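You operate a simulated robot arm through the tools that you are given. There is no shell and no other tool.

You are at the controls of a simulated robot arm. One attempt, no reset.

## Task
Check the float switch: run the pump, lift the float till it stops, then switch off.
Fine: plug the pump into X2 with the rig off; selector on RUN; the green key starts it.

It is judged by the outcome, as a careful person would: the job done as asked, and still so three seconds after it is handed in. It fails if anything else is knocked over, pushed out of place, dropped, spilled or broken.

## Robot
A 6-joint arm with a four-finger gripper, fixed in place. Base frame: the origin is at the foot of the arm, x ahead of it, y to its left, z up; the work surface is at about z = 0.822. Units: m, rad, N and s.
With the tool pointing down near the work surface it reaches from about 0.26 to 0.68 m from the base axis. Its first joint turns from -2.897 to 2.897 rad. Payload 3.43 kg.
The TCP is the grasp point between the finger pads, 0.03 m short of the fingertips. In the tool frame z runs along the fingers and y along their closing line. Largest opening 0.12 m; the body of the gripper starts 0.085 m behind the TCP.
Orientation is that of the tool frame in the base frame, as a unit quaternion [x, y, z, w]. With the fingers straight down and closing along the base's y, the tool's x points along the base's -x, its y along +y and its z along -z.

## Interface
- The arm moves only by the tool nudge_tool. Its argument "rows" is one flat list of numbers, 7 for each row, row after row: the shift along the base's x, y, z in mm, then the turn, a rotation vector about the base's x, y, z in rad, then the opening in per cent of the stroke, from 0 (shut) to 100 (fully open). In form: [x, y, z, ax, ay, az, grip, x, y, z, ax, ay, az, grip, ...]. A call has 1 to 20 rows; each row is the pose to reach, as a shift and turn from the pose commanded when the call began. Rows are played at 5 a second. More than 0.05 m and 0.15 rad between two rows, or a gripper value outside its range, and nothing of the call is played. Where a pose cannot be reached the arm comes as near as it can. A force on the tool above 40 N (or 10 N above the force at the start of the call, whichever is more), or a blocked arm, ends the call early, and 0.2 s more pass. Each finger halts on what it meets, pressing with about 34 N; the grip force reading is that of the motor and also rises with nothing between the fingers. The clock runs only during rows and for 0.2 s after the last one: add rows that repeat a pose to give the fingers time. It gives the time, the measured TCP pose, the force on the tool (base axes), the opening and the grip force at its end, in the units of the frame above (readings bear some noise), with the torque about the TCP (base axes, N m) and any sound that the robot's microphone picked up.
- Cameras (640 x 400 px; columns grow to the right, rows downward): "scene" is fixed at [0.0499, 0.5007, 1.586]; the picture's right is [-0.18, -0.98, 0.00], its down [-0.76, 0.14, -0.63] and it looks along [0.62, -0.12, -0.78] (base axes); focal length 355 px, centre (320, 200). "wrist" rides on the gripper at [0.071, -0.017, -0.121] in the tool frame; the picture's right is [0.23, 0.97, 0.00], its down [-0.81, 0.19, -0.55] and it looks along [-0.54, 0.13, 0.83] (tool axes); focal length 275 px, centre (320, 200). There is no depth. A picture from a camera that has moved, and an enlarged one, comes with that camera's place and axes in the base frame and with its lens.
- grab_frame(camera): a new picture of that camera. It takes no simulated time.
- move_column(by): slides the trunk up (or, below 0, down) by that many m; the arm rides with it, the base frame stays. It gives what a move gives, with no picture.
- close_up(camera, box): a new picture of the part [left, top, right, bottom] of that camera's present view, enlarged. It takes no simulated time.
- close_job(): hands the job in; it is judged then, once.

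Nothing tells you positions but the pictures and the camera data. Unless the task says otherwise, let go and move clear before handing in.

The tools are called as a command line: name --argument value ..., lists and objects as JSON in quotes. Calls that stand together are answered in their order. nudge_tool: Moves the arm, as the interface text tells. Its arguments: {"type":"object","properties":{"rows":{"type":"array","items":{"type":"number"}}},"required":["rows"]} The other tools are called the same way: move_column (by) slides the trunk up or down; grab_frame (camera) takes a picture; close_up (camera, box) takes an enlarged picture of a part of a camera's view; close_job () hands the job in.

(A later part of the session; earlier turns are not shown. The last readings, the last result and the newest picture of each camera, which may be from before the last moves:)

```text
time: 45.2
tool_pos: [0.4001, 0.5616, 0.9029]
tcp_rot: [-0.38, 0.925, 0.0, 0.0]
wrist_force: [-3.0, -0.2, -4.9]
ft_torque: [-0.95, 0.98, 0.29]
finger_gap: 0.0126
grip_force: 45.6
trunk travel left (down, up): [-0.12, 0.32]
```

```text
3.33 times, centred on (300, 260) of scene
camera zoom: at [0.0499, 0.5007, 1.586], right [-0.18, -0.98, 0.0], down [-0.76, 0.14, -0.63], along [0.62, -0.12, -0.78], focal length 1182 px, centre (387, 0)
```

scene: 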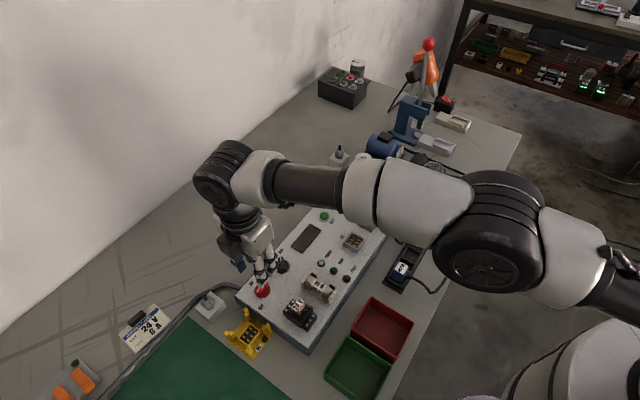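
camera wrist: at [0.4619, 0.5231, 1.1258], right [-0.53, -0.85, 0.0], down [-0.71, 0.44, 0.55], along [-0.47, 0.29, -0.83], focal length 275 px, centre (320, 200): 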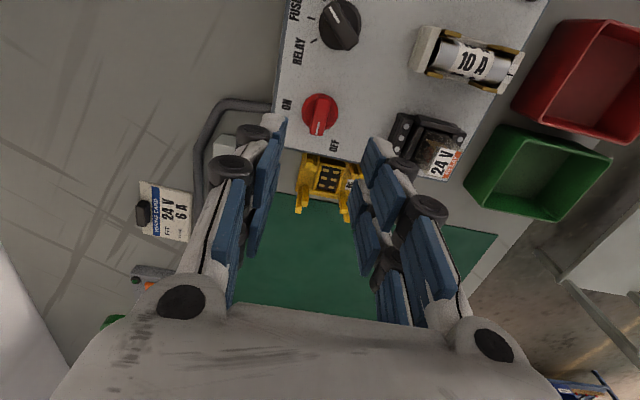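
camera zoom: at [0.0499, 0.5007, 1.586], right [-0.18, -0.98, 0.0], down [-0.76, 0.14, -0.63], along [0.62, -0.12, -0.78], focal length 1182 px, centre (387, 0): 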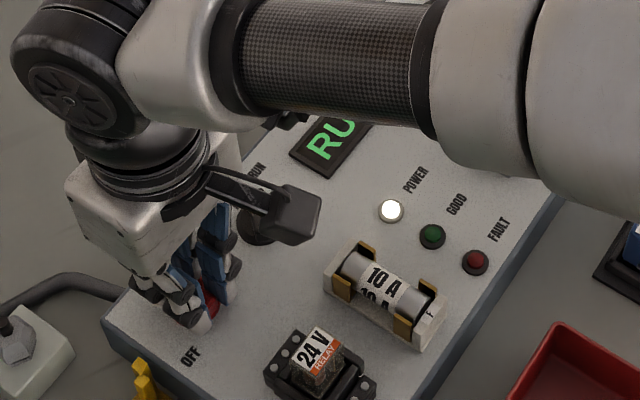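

The power lamp is lit and the display reads "RU…", so the rig is on and in RUN. I'll release, rise and move toward the green TEST key.

nudge_tool --rows '[0, 0, 0, 0, 0, 0, 15, 0, 0, 0, 0, 0, 0, 30, 0, 0, 0, 0, 0, 0, 35, 0, 0, 20, 0, 0, 0, 35, 0, 0, 50, 0, 0, 0, 35, 0, 0, 80, 0, 0, 0, 30, 0, 0, 80, 0, 0, 0, 20, 0, 0, 80, 0, 0, 0, 0, 0, 0, 80, 0, 0, 0, 0]'

grab_frame --camera "wrist"

grab_frame --camera "scene"

```text
time: 47.2
tool_pos: [0.4002, 0.5615, 0.9826]
tcp_rot: [-0.379, 0.925, 0.0, 0.0]
wrist_force: [0.4, -0.3, 0.0]
ft_torque: [-0.02, 0.0, 0.0]
finger_gap: 0.0
grip_force: 19.2
trunk travel left (down, up): [-0.12, 0.32]
```

```text
taken
camera wrist: at [0.3612, 0.4992, 1.1047], right [-0.85, 0.53, 0.0], down [0.44, 0.71, 0.55], along [0.29, 0.47, -0.83], focal length 275 px, centre (320, 200)
```

wrist: 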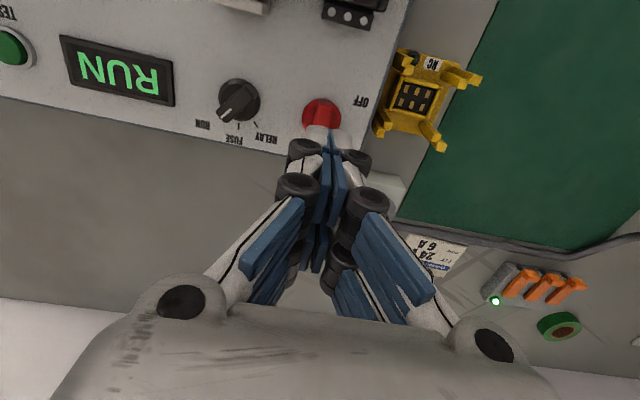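

```text
taken
```

scene: 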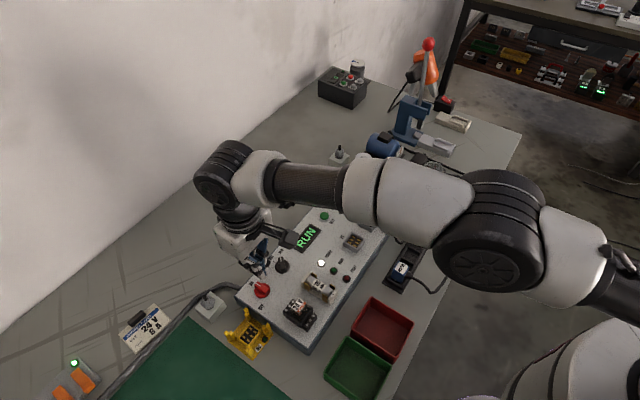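

nudge_tool --rows '[20, -20, 10, 0, 0, 0, 0, 48, -48, 10, 0, 0, 0, 0, 78, -78, 10, 0, 0, 0, 0, 108, -108, 10, 0, 0, 0, 0, 138, -137, 5, 0, 0, 0, 0, 160, -158, 0, 0, 0, 0, 0, 168, -166, -10, 0, 0, 0, 0, 168, -166, -10, 0, 0, 0, 0]'

grab_frame --camera "wrist"

grab_frame --camera "scene"

```text
time: 49.0
tool_pos: [0.5673, 0.3971, 0.9742]
tcp_rot: [-0.381, 0.925, 0.0, 0.0]
wrist_force: [0.3, -0.5, -0.2]
ft_torque: [-0.01, -0.01, -0.03]
finger_gap: 0.0
grip_force: 33.2
trunk travel left (down, up): [-0.12, 0.32]
```

```text
taken
camera wrist: at [0.5289, 0.3337, 1.0949], right [-0.85, 0.53, 0.0], down [0.44, 0.71, 0.55], along [0.29, 0.47, -0.83], focal length 275 px, centre (320, 200)
```

wrist: 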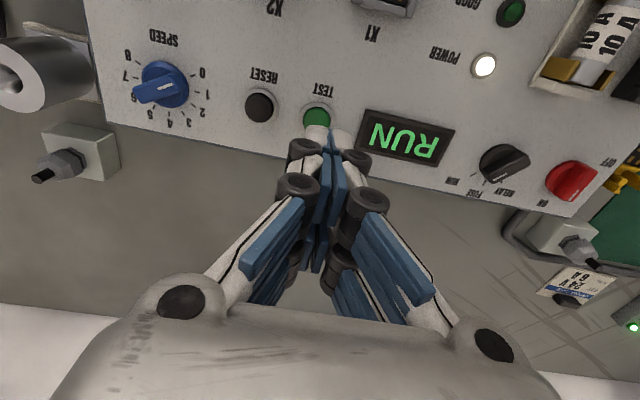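

```text
taken
```

scene: 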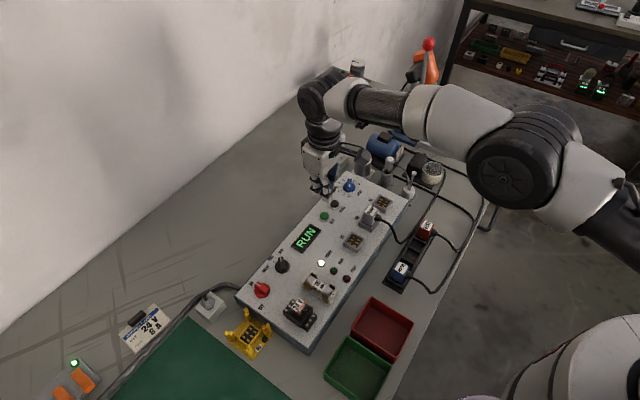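

close_up --camera "wrist" --box '[220, 60, 420, 185]'

close_up --camera "scene" --box '[290, 160, 370, 230]'

close_up --camera "scene" --box '[370, 140, 450, 210]'

```text
3.20 times, centred on (320, 122) of wrist
camera zoom: at [0.5289, 0.3337, 1.0949], right [-0.85, 0.53, 0.0], down [0.44, 0.71, 0.55], along [0.29, 0.47, -0.83], focal length 881 px, centre (320, 448)
```

zoom: 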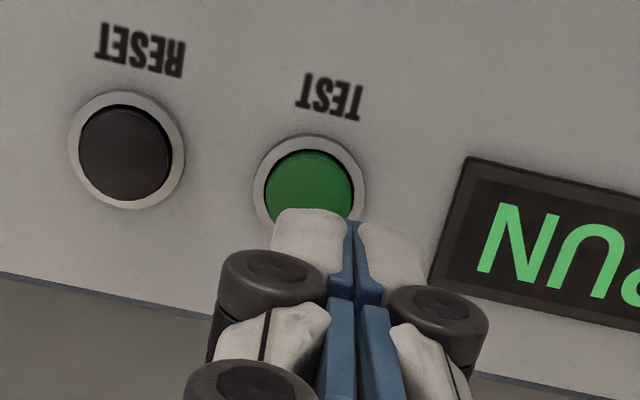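

```text
5.71 times, centred on (330, 195) of scene
camera zoom: at [0.0499, 0.5007, 1.586], right [-0.18, -0.98, 0.0], down [-0.76, 0.14, -0.63], along [0.62, -0.12, -0.78], focal length 2027 px, centre (263, 229)
```

zoom: 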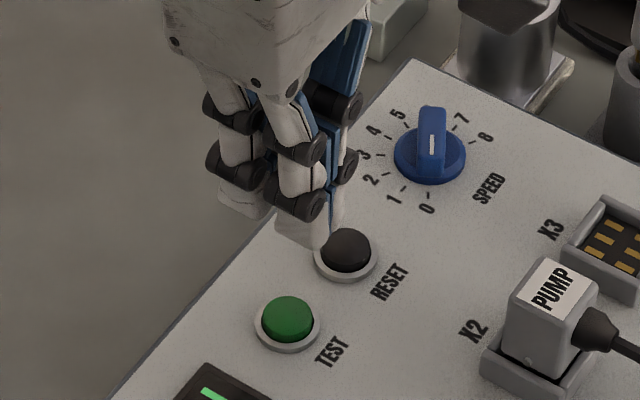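

```text
5.71 times, centred on (410, 175) of scene
camera zoom: at [0.0499, 0.5007, 1.586], right [-0.18, -0.98, 0.0], down [-0.76, 0.14, -0.63], along [0.62, -0.12, -0.78], focal length 2027 px, centre (-194, 343)
```

zoom: 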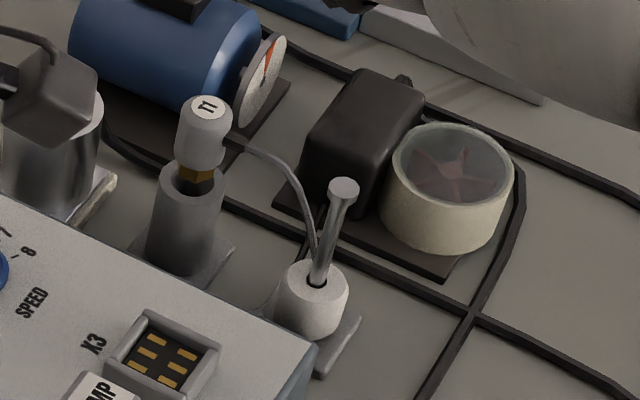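

The rig shows RUN, and the TEST key is 4 mm in front and 4 mm to one side of the closed fingertips. I'll line up and lower to just above it.

nudge_tool --rows '[2.4, -2.4, 0, 0, 0, 0, 0, 2.4, -2.4, -25, 0, 0, 0, 0, 2.4, -2.4, -50, 0, 0, 0, 0, 2.4, -2.4, -58, 0, 0, 0, 0, 2.4, -2.4, -58, 0, 0, 0, 0]'

close_up --camera "wrist" --box '[220, 60, 420, 185]'

close_up --camera "scene" --box '[300, 180, 360, 240]'

```text
time: 50.2
tool_pos: [0.5699, 0.3959, 0.916]
tcp_rot: [-0.38, 0.925, 0.0, 0.0]
wrist_force: [0.3, 0.6, 0.1]
ft_torque: [0.01, 0.04, -0.02]
finger_gap: 0.0
grip_force: 33.5
trunk travel left (down, up): [-0.12, 0.32]
```

```text
3.20 times, centred on (320, 122) of wrist
camera zoom: at [0.5307, 0.3326, 1.0371], right [-0.85, 0.53, 0.0], down [0.44, 0.71, 0.55], along [0.29, 0.47, -0.83], focal length 881 px, centre (320, 448)
```

zoom: 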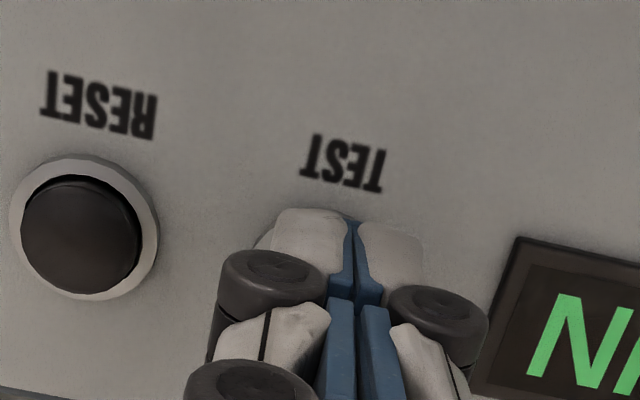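

```text
6.67 times, centred on (330, 210) of scene
camera zoom: at [0.0499, 0.5007, 1.586], right [-0.18, -0.98, 0.0], down [-0.76, 0.14, -0.63], along [0.62, -0.12, -0.78], focal length 2364 px, centre (253, 133)
```

zoom: 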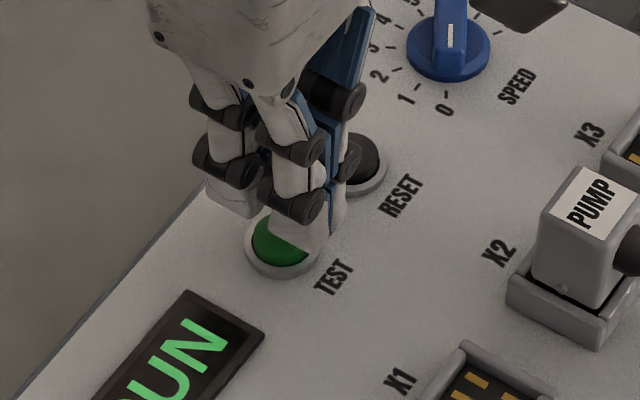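

The fingertips are over the TEST key. I'll press down in small steps.

nudge_tool --rows '[0, 0, -3, 0, 0, 0, 0, 0, 0, -5, 0, 0, 0, 0, 0, 0, -7, 0, 0, 0, 0, 0, 0, -9, 0, 0, 0, 0]'

close_up --camera "scene" --box '[300, 180, 360, 240]'

close_up --camera "scene" --box '[370, 140, 450, 210]'

```text
time: 51.2
tool_pos: [0.5704, 0.3936, 0.9064]
tcp_rot: [-0.381, 0.925, 0.0, -0.001]
wrist_force: [-0.6, 0.6, 0.5]
ft_torque: [-0.01, 0.01, 0.01]
finger_gap: 0.0002
grip_force: 33.6
trunk travel left (down, up): [-0.12, 0.32]
```

```text
6.67 times, centred on (330, 210) of scene
camera zoom: at [0.0499, 0.5007, 1.586], right [-0.18, -0.98, 0.0], down [-0.76, 0.14, -0.63], along [0.62, -0.12, -0.78], focal length 2364 px, centre (253, 133)
```

zoom: 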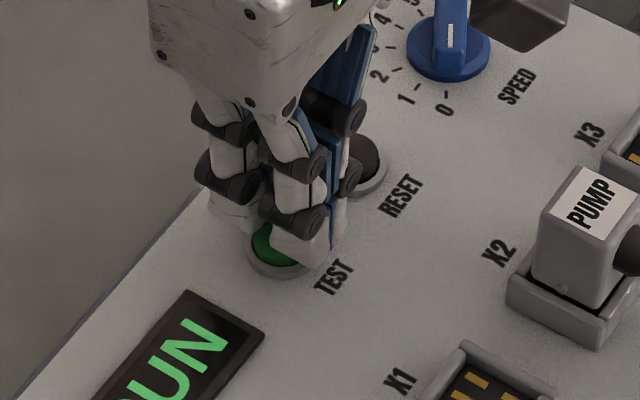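

```text
5.71 times, centred on (410, 175) of scene
camera zoom: at [0.0499, 0.5007, 1.586], right [-0.18, -0.98, 0.0], down [-0.76, 0.14, -0.63], along [0.62, -0.12, -0.78], focal length 2027 px, centre (-194, 343)
```

zoom: 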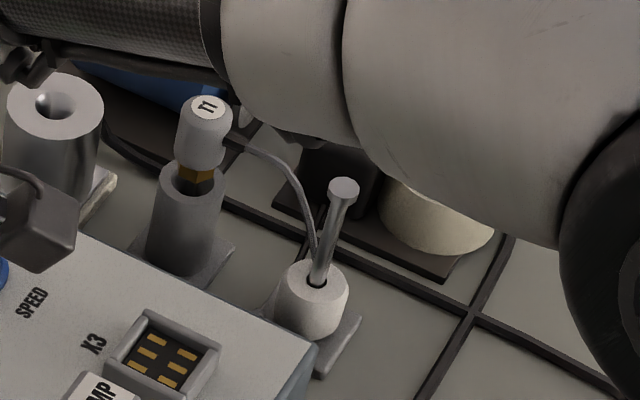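

nudge_tool --rows '[0, 0, -1.5, 0, 0, 0, 0, 0, 0, -3, 0, 0, 0, 0, 0, 0, -4.5, 0, 0, 0, 0, 0, 0, -5, 0, 0, 0, 0]'

close_up --camera "scene" --box '[300, 180, 360, 240]'

```text
time: 52.2
tool_pos: [0.5706, 0.3936, 0.9026]
tcp_rot: [-0.38, 0.925, 0.0, 0.0]
wrist_force: [0.4, 0.0, 0.8]
ft_torque: [0.0, -0.01, -0.02]
finger_gap: 0.0063
grip_force: 33.5
trunk travel left (down, up): [-0.12, 0.32]
```

```text
6.67 times, centred on (330, 210) of scene
camera zoom: at [0.0499, 0.5007, 1.586], right [-0.18, -0.98, 0.0], down [-0.76, 0.14, -0.63], along [0.62, -0.12, -0.78], focal length 2364 px, centre (253, 133)
```

zoom: 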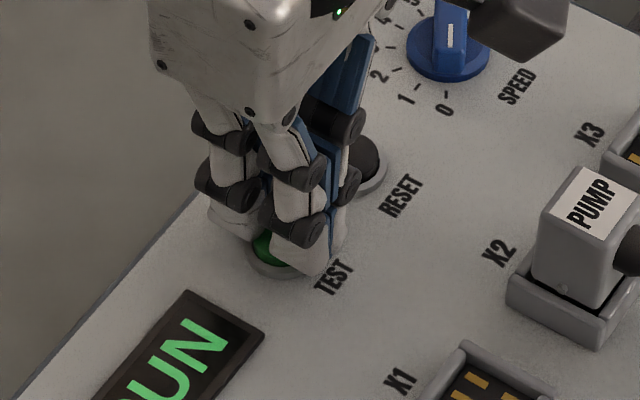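

close_up --camera "wrist" --box '[240, 100, 400, 200]'

close_up --camera "scene" --box '[310, 190, 350, 225]'

```text
4.00 times, centred on (320, 150) of wrist
camera zoom: at [0.531, 0.332, 1.0225], right [-0.85, 0.53, 0.0], down [0.44, 0.71, 0.55], along [0.29, 0.47, -0.83], focal length 1101 px, centre (320, 400)
```

zoom: 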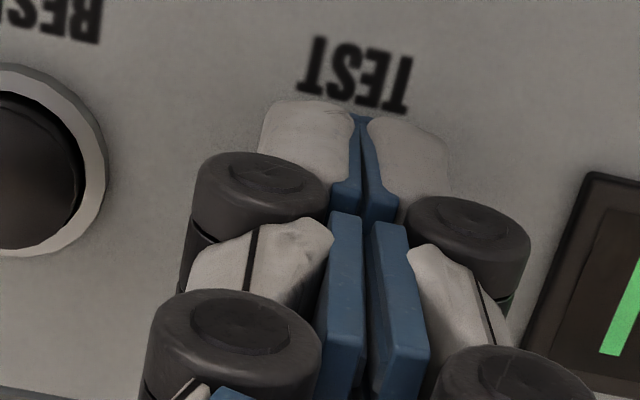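

```text
11.43 times, centred on (330, 208) of scene
camera zoom: at [0.0499, 0.5007, 1.586], right [-0.18, -0.98, 0.0], down [-0.76, 0.14, -0.63], along [0.62, -0.12, -0.78], focal length 4053 px, centre (206, 114)
```

zoom: 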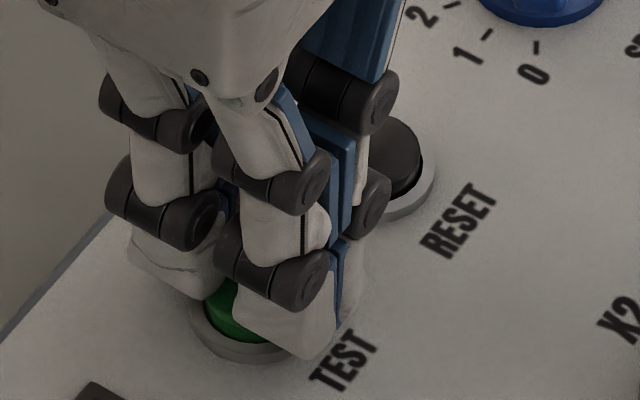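

nudge_tool --rows '[0, 0, -1, 0, 0, 0, 0, 0, 0, -2, 0, 0, 0, 0, 0, 0, -2.5, 0, 0, 0, 0]'

close_up --camera "scene" --box '[310, 190, 350, 225]'

close_up --camera "scene" --box '[280, 220, 360, 290]'

```text
time: 53.0
tool_pos: [0.5696, 0.3941, 0.8992]
tcp_rot: [-0.379, 0.925, 0.0, 0.0]
wrist_force: [0.8, 0.1, 1.8]
ft_torque: [0.01, 0.0, -0.02]
finger_gap: 0.0059
grip_force: 33.7
trunk travel left (down, up): [-0.12, 0.32]
heard: click
```

```text
11.43 times, centred on (330, 208) of scene
camera zoom: at [0.0499, 0.5007, 1.586], right [-0.18, -0.98, 0.0], down [-0.76, 0.14, -0.63], along [0.62, -0.12, -0.78], focal length 4053 px, centre (206, 114)
```

zoom: 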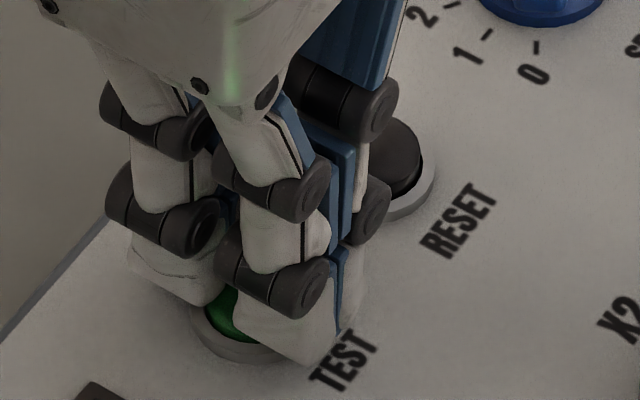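

```text
5.71 times, centred on (320, 255) of scene
camera zoom: at [0.0499, 0.5007, 1.586], right [-0.18, -0.98, 0.0], down [-0.76, 0.14, -0.63], along [0.62, -0.12, -0.78], focal length 2027 px, centre (320, -114)
```

zoom: 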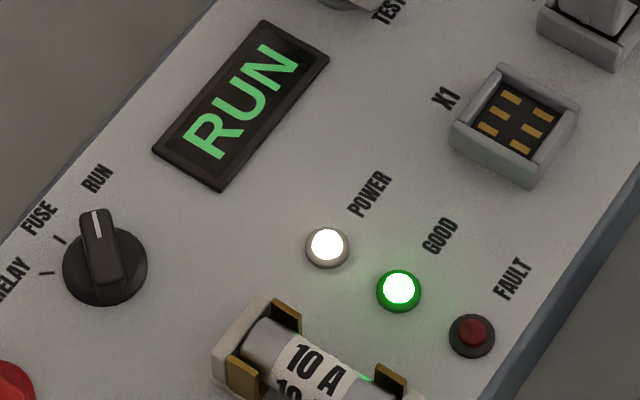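

A click, and the GOOD lamp came on. I'll lift off the key and see whether the pump is turning.

nudge_tool --rows '[0, 0, 10, 0, 0, 0, 0, 0, 0, 40, 0, 0, 0, 0, 0, 0, 80, 0, 0, 0, 0, 0, 0, 110, 0, 0, 0, 0, 0, 0, 110, 0, 0, 0, 0]'

grab_frame --camera "scene"

close_up --camera "scene" --box '[370, 140, 450, 210]'

close_up --camera "scene" --box '[280, 190, 380, 290]'

```text
time: 54.2
tool_pos: [0.5702, 0.3944, 1.008]
tcp_rot: [-0.38, 0.925, 0.0, 0.0]
wrist_force: [0.1, 0.8, 0.5]
ft_torque: [0.0, 0.02, 0.01]
finger_gap: 0.0002
grip_force: 33.5
trunk travel left (down, up): [-0.12, 0.32]
```

```text
taken
```

scene: 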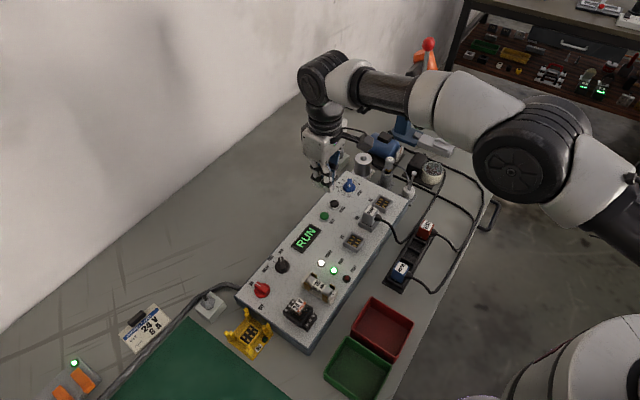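

```text
5.71 times, centred on (410, 175) of scene
camera zoom: at [0.0499, 0.5007, 1.586], right [-0.18, -0.98, 0.0], down [-0.76, 0.14, -0.63], along [0.62, -0.12, -0.78], focal length 2027 px, centre (-194, 343)
```

zoom: 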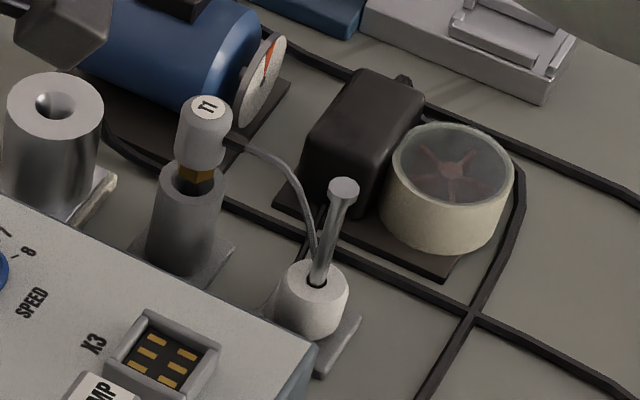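

```text
4.00 times, centred on (330, 240) of scene
camera zoom: at [0.0499, 0.5007, 1.586], right [-0.18, -0.98, 0.0], down [-0.76, 0.14, -0.63], along [0.62, -0.12, -0.78], focal length 1419 px, centre (280, 40)
```

zoom: 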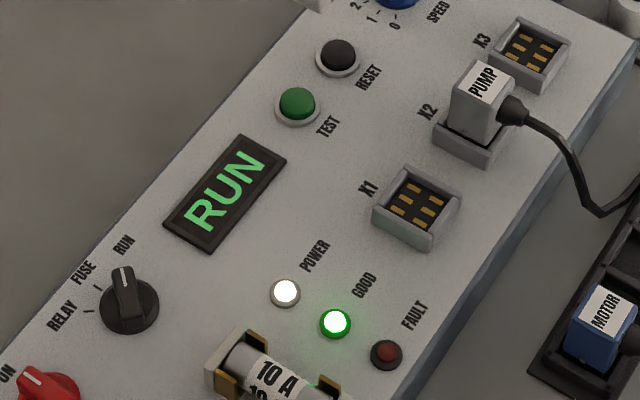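

POWER and GOOD are lit, and the impeller has shifted since the last picture, so the pump is running. Next is the white float on its stem near (0.619, 0.151). I'll go above it, turning the tool so the fingers close beside the panel's end.

nudge_tool --rows '[2, -5, 20, 0, 0, -0.12, 0, 6, -25, 45, 0, 0, -0.24, 0, 10, -45, 50, 0, 0, -0.36, 0, 14, -68, 50, 0, 0, -0.48, 0, 18, -90, 50, 0, 0, -0.6, 10, 22, -112, 50, 0, 0, -0.72, 20, 26, -134, 50, 0, 0, -0.84, 30, 30, -156, 50, 0, 0, -0.96, 40, 34, -178, 50, 0, 0, -1.08, 50, 38, -200, 50, 0, 0, -1.2, 50, 42, -220, 50, 0, 0, -1.33, 50, 46, -235, 50, 0, 0, -1.45, 50, 48, -243, 50, 0, 0, -1.571, 50, 48, -243, 50, 0, 0, -1.571, 50]'

grab_frame --camera "wrist"

grab_frame --camera "scene"

```text
time: 57.2
tool_pos: [0.62, 0.1521, 1.0586]
tcp_rot: [0.386, 0.922, 0.0, 0.0]
wrist_force: [0.0, 0.7, 0.0]
ft_torque: [0.02, -0.02, -0.01]
finger_gap: 0.06
grip_force: 0.0
trunk travel left (down, up): [-0.12, 0.32]
```

```text
taken
camera wrist: at [0.5558, 0.19, 1.1795], right [0.53, 0.85, 0.0], down [0.71, -0.44, 0.55], along [0.47, -0.29, -0.83], focal length 275 px, centre (320, 200)
```

wrist: 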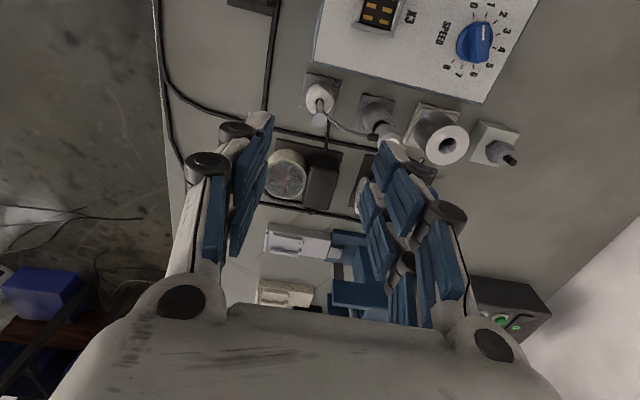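

```text
taken
```

scene: 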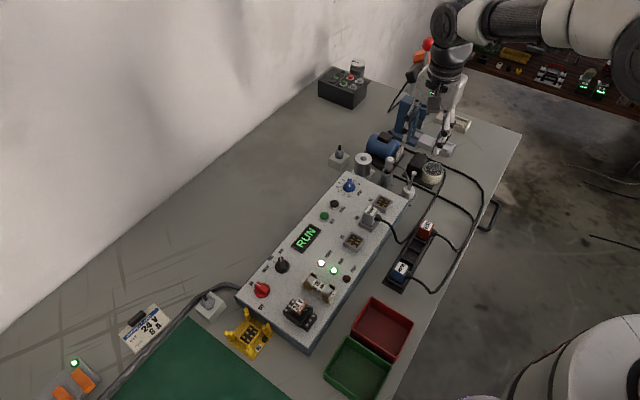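

close_up --camera "wrist" --box '[260, 60, 420, 160]'

close_up --camera "scene" --box '[380, 150, 450, 210]'

close_up --camera "wrist" --box '[240, 130, 360, 220]'

```text
4.00 times, centred on (340, 110) of wrist
camera zoom: at [0.5558, 0.19, 1.1795], right [0.53, 0.85, 0.0], down [0.71, -0.44, 0.55], along [0.47, -0.29, -0.83], focal length 1101 px, centre (240, 560)
```

zoom: 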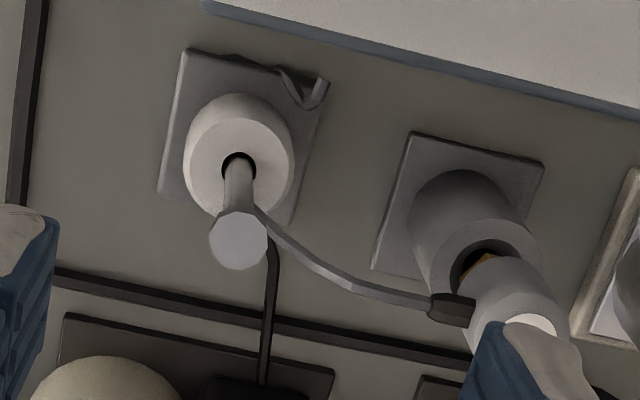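

```text
6.67 times, centred on (415, 180) of scene
camera zoom: at [0.0499, 0.5007, 1.586], right [-0.18, -0.98, 0.0], down [-0.76, 0.14, -0.63], along [0.62, -0.12, -0.78], focal length 2364 px, centre (-313, 333)
```

zoom: 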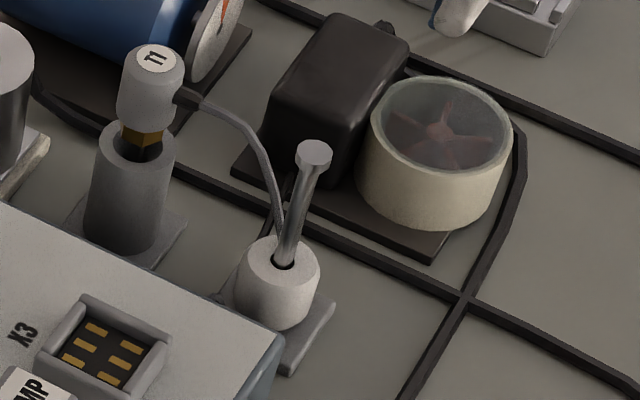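

```text
4.44 times, centred on (300, 175) of wrist
camera zoom: at [0.5558, 0.19, 1.1795], right [0.53, 0.85, 0.0], down [0.71, -0.44, 0.55], along [0.47, -0.29, -0.83], focal length 1224 px, centre (409, 311)
```

zoom: 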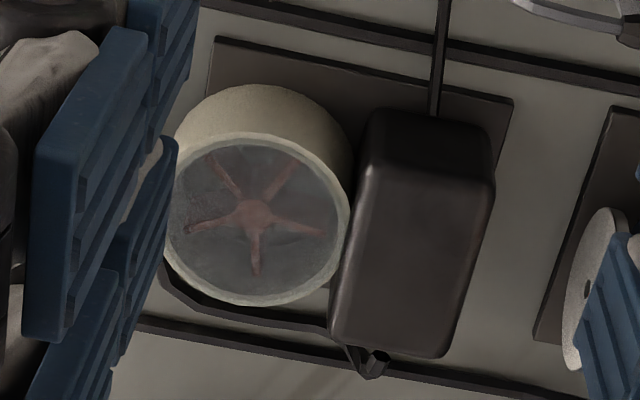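

The float's top is near (0.624, 0.147, 0.855), and T1's thin lead passes close by it. I want a better view of that lead before choosing how to grasp.

close_up --camera "wrist" --box '[295, 65, 375, 135]'

close_up --camera "scene" --box '[395, 165, 425, 210]'

```text
5.71 times, centred on (335, 100) of wrist
camera zoom: at [0.5558, 0.19, 1.1795], right [0.53, 0.85, 0.0], down [0.71, -0.44, 0.55], along [0.47, -0.29, -0.83], focal length 1573 px, centre (234, 771)
```

zoom: 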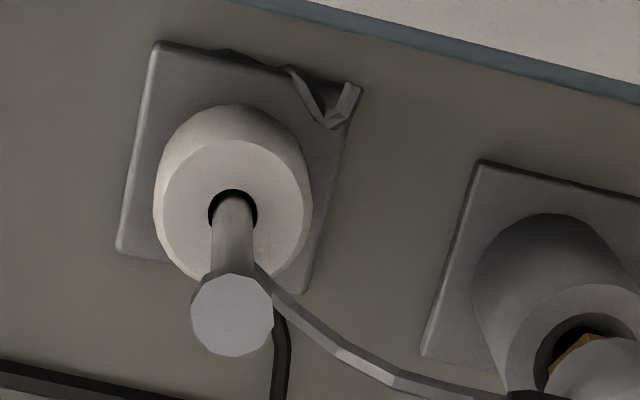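

```text
8.89 times, centred on (410, 188) of scene
camera zoom: at [0.0499, 0.5007, 1.586], right [-0.18, -0.98, 0.0], down [-0.76, 0.14, -0.63], along [0.62, -0.12, -0.78], focal length 3152 px, centre (-480, 311)
```

zoom: 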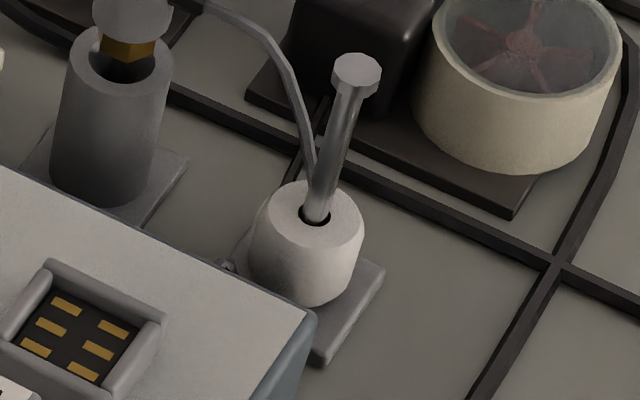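

The lead comes from T1 and only drapes past the float. With the fingers closing along about 60° they stay clear of T1, the panel end and the pump. I'll line up above the stem and open the fingers to 44 mm.

nudge_tool --rows '[3, -3, -10, 0, 0, 0.13, 37, 5, -5, -30, 0, 0, 0.262, 37, 5, -5, -55, 0, 0, 0.262, 37, 5, -5, -80, 0, 0, 0.262, 37, 5, -5, -80, 0, 0, 0.262, 37]'

grab_frame --camera "wrist"

close_up --camera "scene" --box '[370, 120, 460, 210]'

```text
time: 58.4
tool_pos: [0.6241, 0.1461, 0.9785]
tcp_rot: [0.261, 0.965, 0.0, 0.0]
wrist_force: [-0.7, 0.6, -0.3]
ft_torque: [-0.01, 0.04, -0.03]
finger_gap: 0.0447
grip_force: 0.0
trunk travel left (down, up): [-0.12, 0.32]
```

```text
taken
camera wrist: at [0.5521, 0.167, 1.1005], right [0.29, 0.96, 0.0], down [0.8, -0.24, 0.55], along [0.53, -0.16, -0.83], focal length 275 px, centre (320, 200)
```

wrist: 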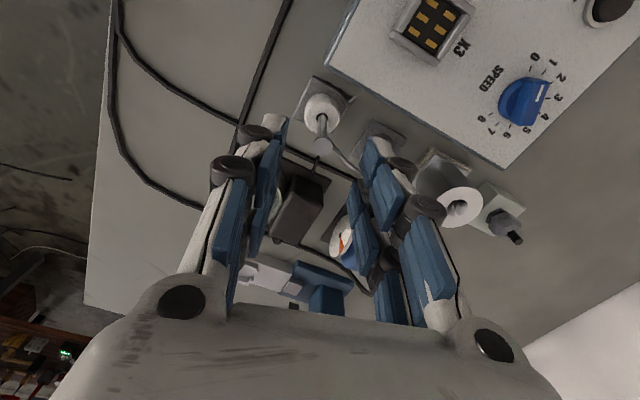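

```text
4.44 times, centred on (415, 165) of scene
camera zoom: at [0.0499, 0.5007, 1.586], right [-0.18, -0.98, 0.0], down [-0.76, 0.14, -0.63], along [0.62, -0.12, -0.78], focal length 1576 px, centre (-102, 356)
```

zoom: 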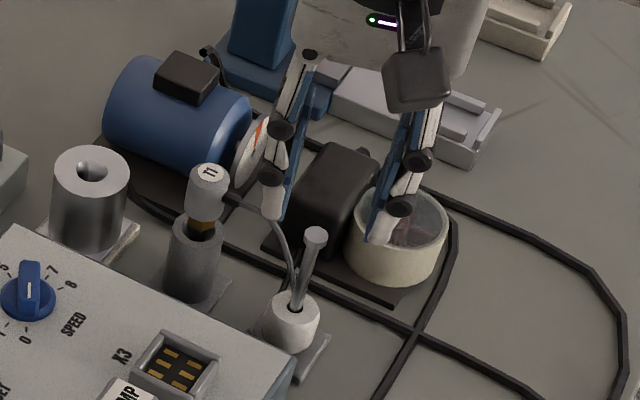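

close_up --camera "wrist" --box '[260, 70, 420, 180]'

```text
3.64 times, centred on (340, 125) of wrist
camera zoom: at [0.5521, 0.167, 1.1005], right [0.29, 0.96, 0.0], down [0.8, -0.24, 0.55], along [0.53, -0.16, -0.83], focal length 1001 px, centre (247, 473)
```

zoom: 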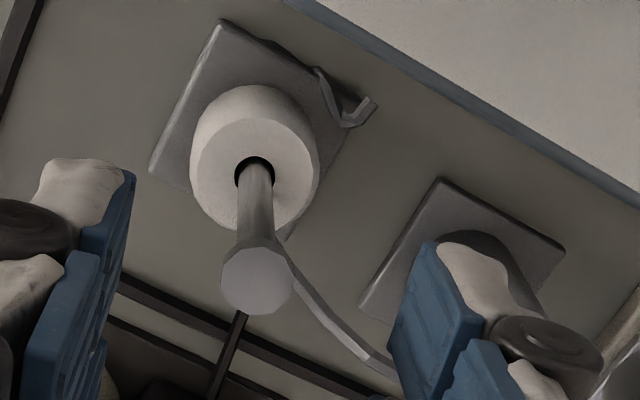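

Only about 3 mm off the stem. I'll correct and lower over the stem until the fingertips are just above the float.

nudge_tool --rows '[2.6, 0.8, 0, 0, 0, 0, 37, 2.6, 0.8, -20, 0, 0, 0, 37, 2.6, 0.8, -40, 0, 0, 0, 37, 2.6, 0.8, -60, 0, 0, 0, 37, 2.6, 0.8, -75, 0, 0, 0, 37, 2.6, 0.8, -75, 0, 0, 0, 37]'

close_up --camera "wrist" --box '[220, 80, 420, 205]'

close_up --camera "scene" --box '[380, 150, 440, 210]'

```text
time: 59.8
tool_pos: [0.6257, 0.148, 0.9028]
tcp_rot: [0.262, 0.965, -0.001, 0.0]
wrist_force: [-0.2, -0.1, -0.1]
ft_torque: [0.01, -0.02, -0.03]
finger_gap: 0.0444
grip_force: 0.0
trunk travel left (down, up): [-0.12, 0.32]
```

```text
3.20 times, centred on (320, 142) of wrist
camera zoom: at [0.5555, 0.1686, 1.0246], right [0.29, 0.96, 0.0], down [0.8, -0.24, 0.55], along [0.53, -0.16, -0.83], focal length 881 px, centre (320, 384)
```

zoom: 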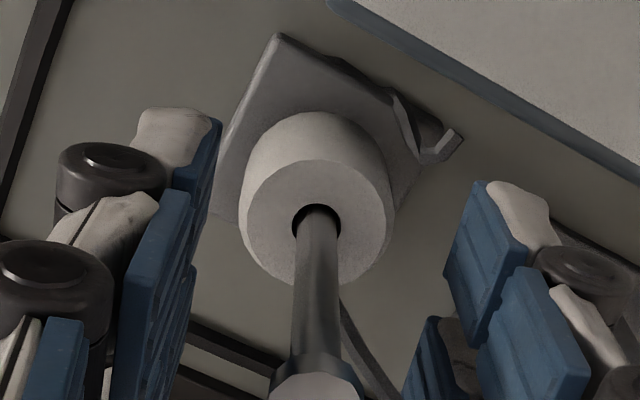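

```text
6.67 times, centred on (410, 180) of scene
camera zoom: at [0.0499, 0.5007, 1.586], right [-0.18, -0.98, 0.0], down [-0.76, 0.14, -0.63], along [0.62, -0.12, -0.78], focal length 2364 px, centre (-280, 333)
```

zoom: 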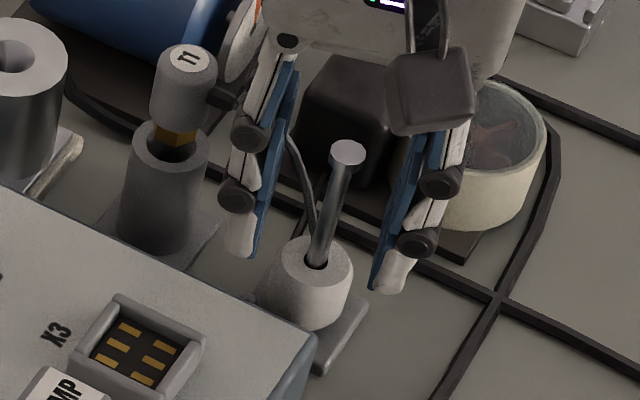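

Well centred. I'll lower around the float and close on it.

nudge_tool --rows '[0, 0, -12, 0, 0, 0, 37, 0, 0, -24, 0, 0, 0, 37, 0, 0, -33, 0, 0, 0, 37, 0, 0, -33, 0, 0, 0, 37]'

close_up --camera "wrist" --box '[220, 80, 420, 205]'

close_up --camera "scene" --box '[380, 150, 440, 210]'

```text
time: 60.8
tool_pos: [0.6253, 0.1469, 0.8703]
tcp_rot: [0.261, 0.965, 0.0, 0.001]
wrist_force: [0.1, -0.1, -0.5]
ft_torque: [0.0, 0.0, -0.02]
finger_gap: 0.0443
grip_force: 0.0
trunk travel left (down, up): [-0.12, 0.32]
```

```text
3.20 times, centred on (320, 142) of wrist
camera zoom: at [0.5552, 0.1683, 0.9917], right [0.29, 0.96, 0.0], down [0.8, -0.24, 0.55], along [0.53, -0.16, -0.83], focal length 881 px, centre (320, 384)
```

zoom: 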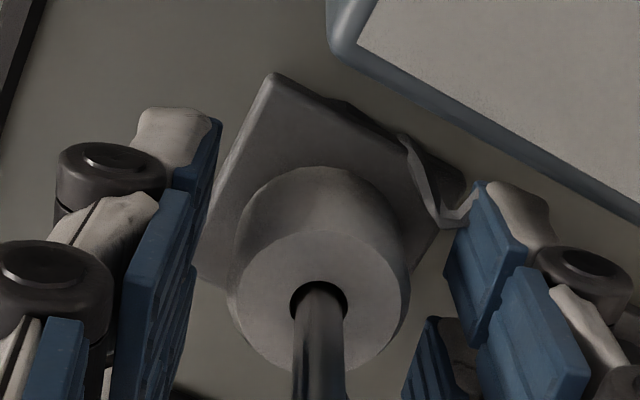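

```text
6.67 times, centred on (410, 180) of scene
camera zoom: at [0.0499, 0.5007, 1.586], right [-0.18, -0.98, 0.0], down [-0.76, 0.14, -0.63], along [0.62, -0.12, -0.78], focal length 2364 px, centre (-280, 333)
```

zoom: 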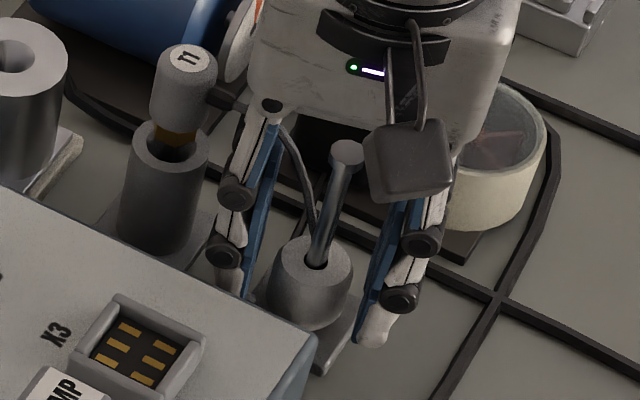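

nudge_tool --rows '[0, 0, 0, 0, 0, 0, 32, 0, 0, 0, 0, 0, 0, 27, 0, 0, 0, 0, 0, 0, 22, 0, 0, 0, 0, 0, 0, 18, 0, 0, 0, 0, 0, 0, 18]'

close_up --camera "wrist" --box '[220, 80, 420, 205]'

close_up --camera "scene" --box '[380, 150, 440, 210]'

```text
time: 62.0
tool_pos: [0.6257, 0.1468, 0.8707]
tcp_rot: [0.262, 0.965, 0.001, 0.0]
wrist_force: [-1.9, -4.0, 0.6]
ft_torque: [-0.12, 0.1, 0.0]
finger_gap: 0.0295
grip_force: 45.6
trunk travel left (down, up): [-0.12, 0.32]
```

```text
3.20 times, centred on (320, 142) of wrist
camera zoom: at [0.555, 0.1677, 0.9918], right [0.29, 0.96, 0.0], down [0.8, -0.24, 0.55], along [0.53, -0.16, -0.83], focal length 881 px, centre (320, 384)
```

zoom: 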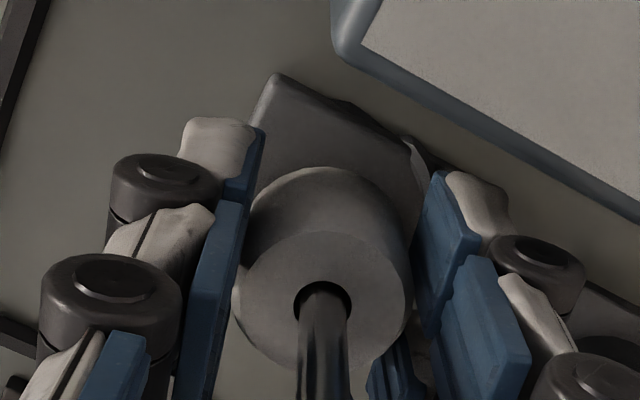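

```text
6.67 times, centred on (410, 180) of scene
camera zoom: at [0.0499, 0.5007, 1.586], right [-0.18, -0.98, 0.0], down [-0.76, 0.14, -0.63], along [0.62, -0.12, -0.78], focal length 2364 px, centre (-280, 333)
```

zoom: 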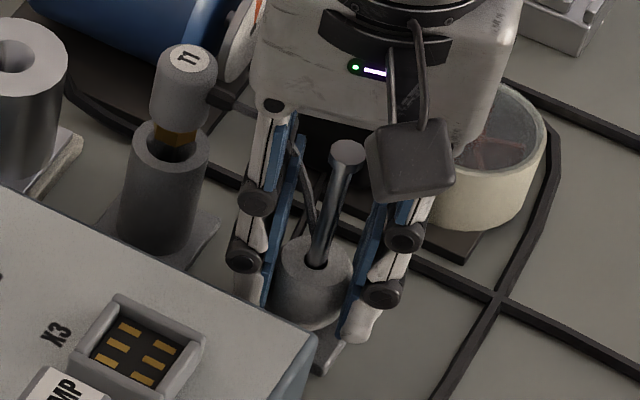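

The float is gripped (29.5 mm). I'll lift it slowly along the stem and watch the lamps and sound.

nudge_tool --rows '[0, 0, 4, 0, 0, 0, 18, 0, 0, 8, 0, 0, 0, 18, 0, 0, 12, 0, 0, 0, 18, 0, 0, 15, 0, 0, 0, 18]'

close_up --camera "scene" --box '[380, 150, 440, 210]'

close_up --camera "scene" --box '[280, 220, 360, 290]'

```text
time: 63.0
tool_pos: [0.6247, 0.1458, 0.8859]
tcp_rot: [0.261, 0.965, 0.0, 0.0]
wrist_force: [-1.8, -8.7, 0.2]
ft_torque: [-0.27, -0.07, 0.01]
finger_gap: 0.0295
grip_force: 45.3
trunk travel left (down, up): [-0.12, 0.32]
```

```text
6.67 times, centred on (410, 180) of scene
camera zoom: at [0.0499, 0.5007, 1.586], right [-0.18, -0.98, 0.0], down [-0.76, 0.14, -0.63], along [0.62, -0.12, -0.78], focal length 2364 px, centre (-280, 333)
```

zoom: 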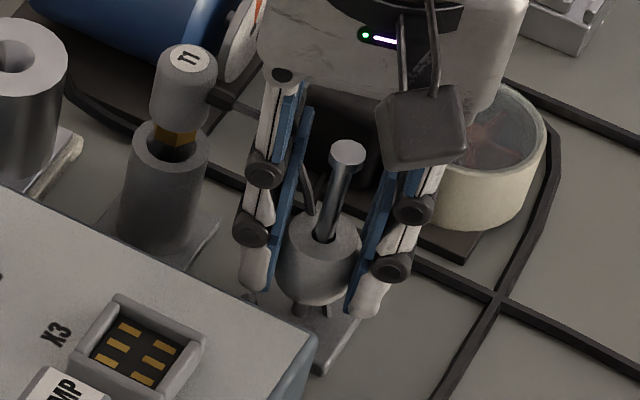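

```text
5.71 times, centred on (320, 255) of scene
camera zoom: at [0.0499, 0.5007, 1.586], right [-0.18, -0.98, 0.0], down [-0.76, 0.14, -0.63], along [0.62, -0.12, -0.78], focal length 2027 px, centre (320, -114)
```

zoom: 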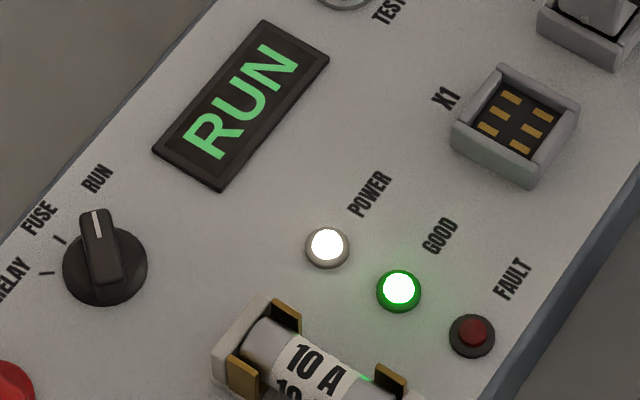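

The float is rising and the pump still runs. I'll continue in small steps.

nudge_tool --rows '[0.3, 1, 3, 0, 0, 0, 18, 0.3, 1, 6, 0, 0, 0, 18, 0.3, 1, 9, 0, 0, 0, 18, 0.3, 1, 10, 0, 0, 0, 18]'

close_up --camera "scene" --box '[380, 150, 440, 210]'

close_up --camera "scene" --box '[280, 220, 360, 290]'

```text
time: 64.0
tool_pos: [0.6251, 0.1462, 0.8973]
tcp_rot: [0.261, 0.965, 0.0, -0.002]
wrist_force: [-4.2, -17.7, 0.0]
ft_torque: [-0.6, -0.01, 0.13]
finger_gap: 0.0301
grip_force: 45.0
trunk travel left (down, up): [-0.12, 0.32]
```

```text
6.67 times, centred on (410, 180) of scene
camera zoom: at [0.0499, 0.5007, 1.586], right [-0.18, -0.98, 0.0], down [-0.76, 0.14, -0.63], along [0.62, -0.12, -0.78], focal length 2364 px, centre (-280, 333)
```

zoom: 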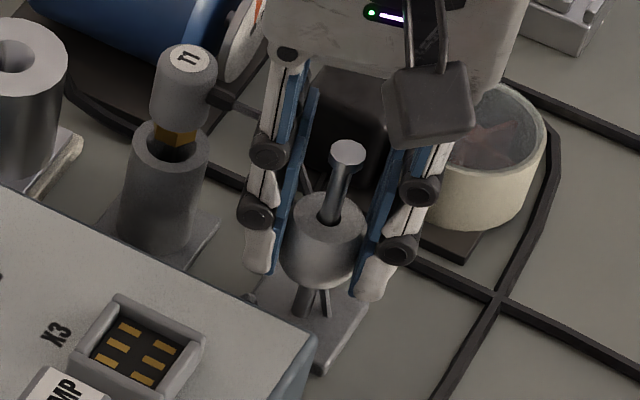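

```text
5.71 times, centred on (320, 255) of scene
camera zoom: at [0.0499, 0.5007, 1.586], right [-0.18, -0.98, 0.0], down [-0.76, 0.14, -0.63], along [0.62, -0.12, -0.78], focal length 2027 px, centre (320, -114)
```

zoom: 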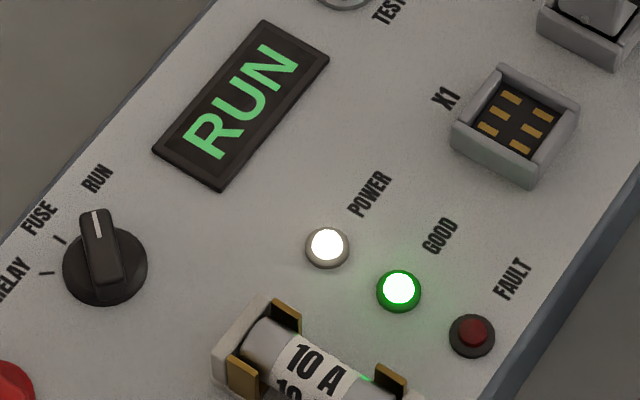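

Side force grew the wrong way, so the stem wants the hand about 2 mm toward −y. I'll correct that and keep lifting.

nudge_tool --rows '[-0.4, -1.8, 0, 0, 0, 0, 18, -0.4, -1.8, 3, 0, 0, 0, 18, -0.4, -1.8, 6, 0, 0, 0, 18, -0.4, -1.8, 6, 0, 0, 0, 18]'

close_up --camera "scene" --box '[380, 150, 440, 210]'

close_up --camera "scene" --box '[280, 220, 360, 290]'

```text
time: 65.0
tool_pos: [0.6262, 0.1466, 0.9039]
tcp_rot: [0.261, 0.965, 0.001, 0.001]
wrist_force: [-2.2, -4.8, -0.5]
ft_torque: [0.05, 0.23, -0.03]
finger_gap: 0.0295
grip_force: 45.2
trunk travel left (down, up): [-0.12, 0.32]
```

```text
6.67 times, centred on (410, 180) of scene
camera zoom: at [0.0499, 0.5007, 1.586], right [-0.18, -0.98, 0.0], down [-0.76, 0.14, -0.63], along [0.62, -0.12, -0.78], focal length 2364 px, centre (-280, 333)
```

zoom: 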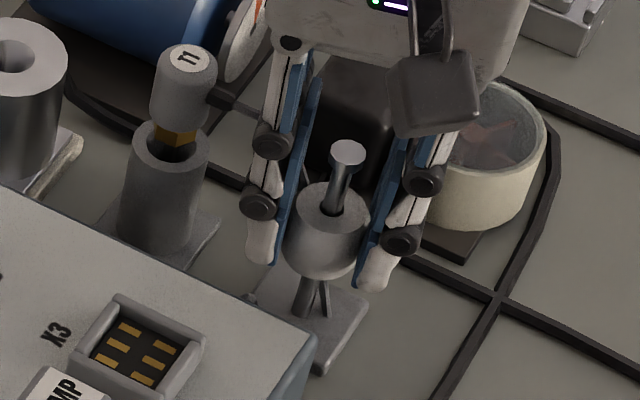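

```text
5.71 times, centred on (320, 255) of scene
camera zoom: at [0.0499, 0.5007, 1.586], right [-0.18, -0.98, 0.0], down [-0.76, 0.14, -0.63], along [0.62, -0.12, -0.78], focal length 2027 px, centre (320, -114)
```

zoom: 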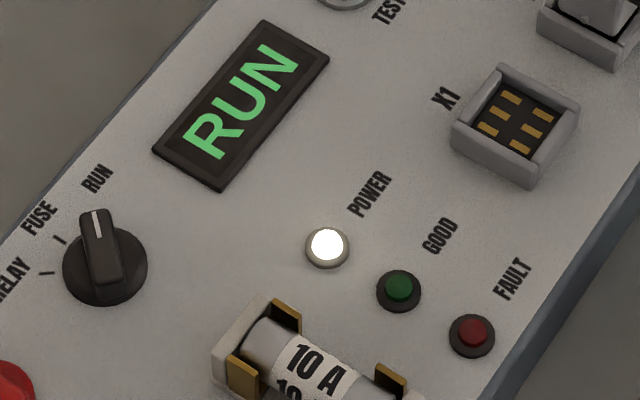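

The GOOD lamp has gone out, so the pump should have stopped. I'll hold still a moment and compare the impeller between pictures.

close_up --camera "scene" --box '[425, 155, 450, 180]'

nudge_tool --rows '[0, -0.4, 0.5, 0, 0, 0, 18, 0, -0.4, 0.5, 0, 0, 0, 18, 0, -0.4, 0.5, 0, 0, 0, 18]'

close_up --camera "scene" --box '[425, 155, 450, 180]'

close_up --camera "scene" --box '[280, 220, 360, 290]'

```text
16.00 times, centred on (438, 168) of scene
camera zoom: at [0.0499, 0.5007, 1.586], right [-0.18, -0.98, 0.0], down [-0.76, 0.14, -0.63], along [0.62, -0.12, -0.78], focal length 5674 px, centre (-1560, 720)
```

zoom: 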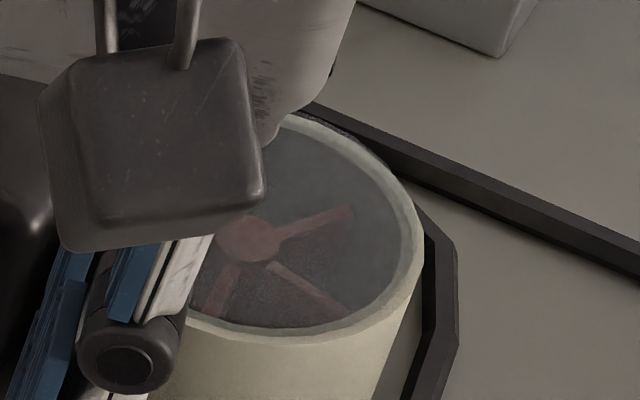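

```text
time: 65.8
tool_pos: [0.625, 0.1458, 0.9035]
tcp_rot: [0.261, 0.965, 0.0, -0.001]
wrist_force: [-2.1, 1.2, -0.1]
ft_torque: [0.06, 0.05, 0.0]
finger_gap: 0.0299
grip_force: 44.9
trunk travel left (down, up): [-0.12, 0.32]
```

```text
16.00 times, centred on (438, 168) of scene
camera zoom: at [0.0499, 0.5007, 1.586], right [-0.18, -0.98, 0.0], down [-0.76, 0.14, -0.63], along [0.62, -0.12, -0.78], focal length 5674 px, centre (-1560, 720)
```

zoom: 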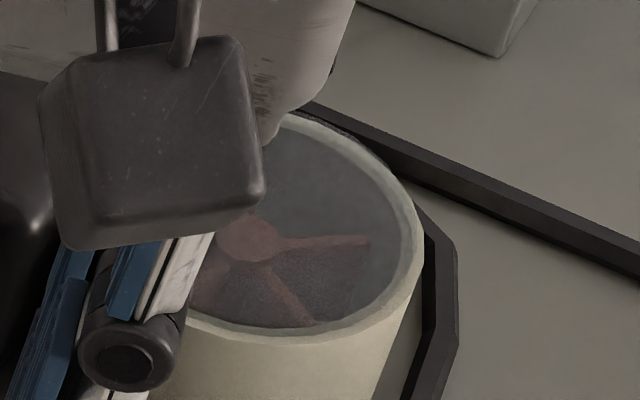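

```text
5.71 times, centred on (320, 255) of scene
camera zoom: at [0.0499, 0.5007, 1.586], right [-0.18, -0.98, 0.0], down [-0.76, 0.14, -0.63], along [0.62, -0.12, -0.78], focal length 2027 px, centre (320, -114)
```

zoom: 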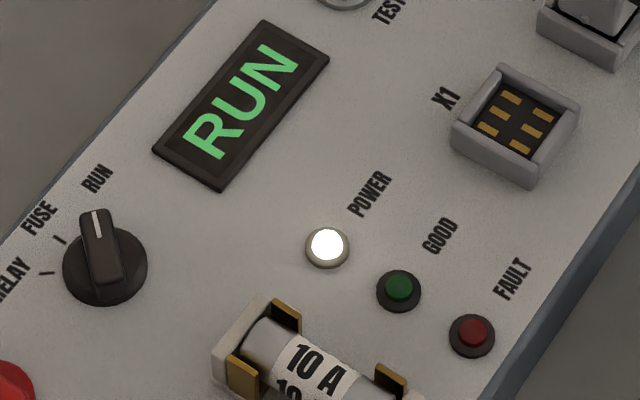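

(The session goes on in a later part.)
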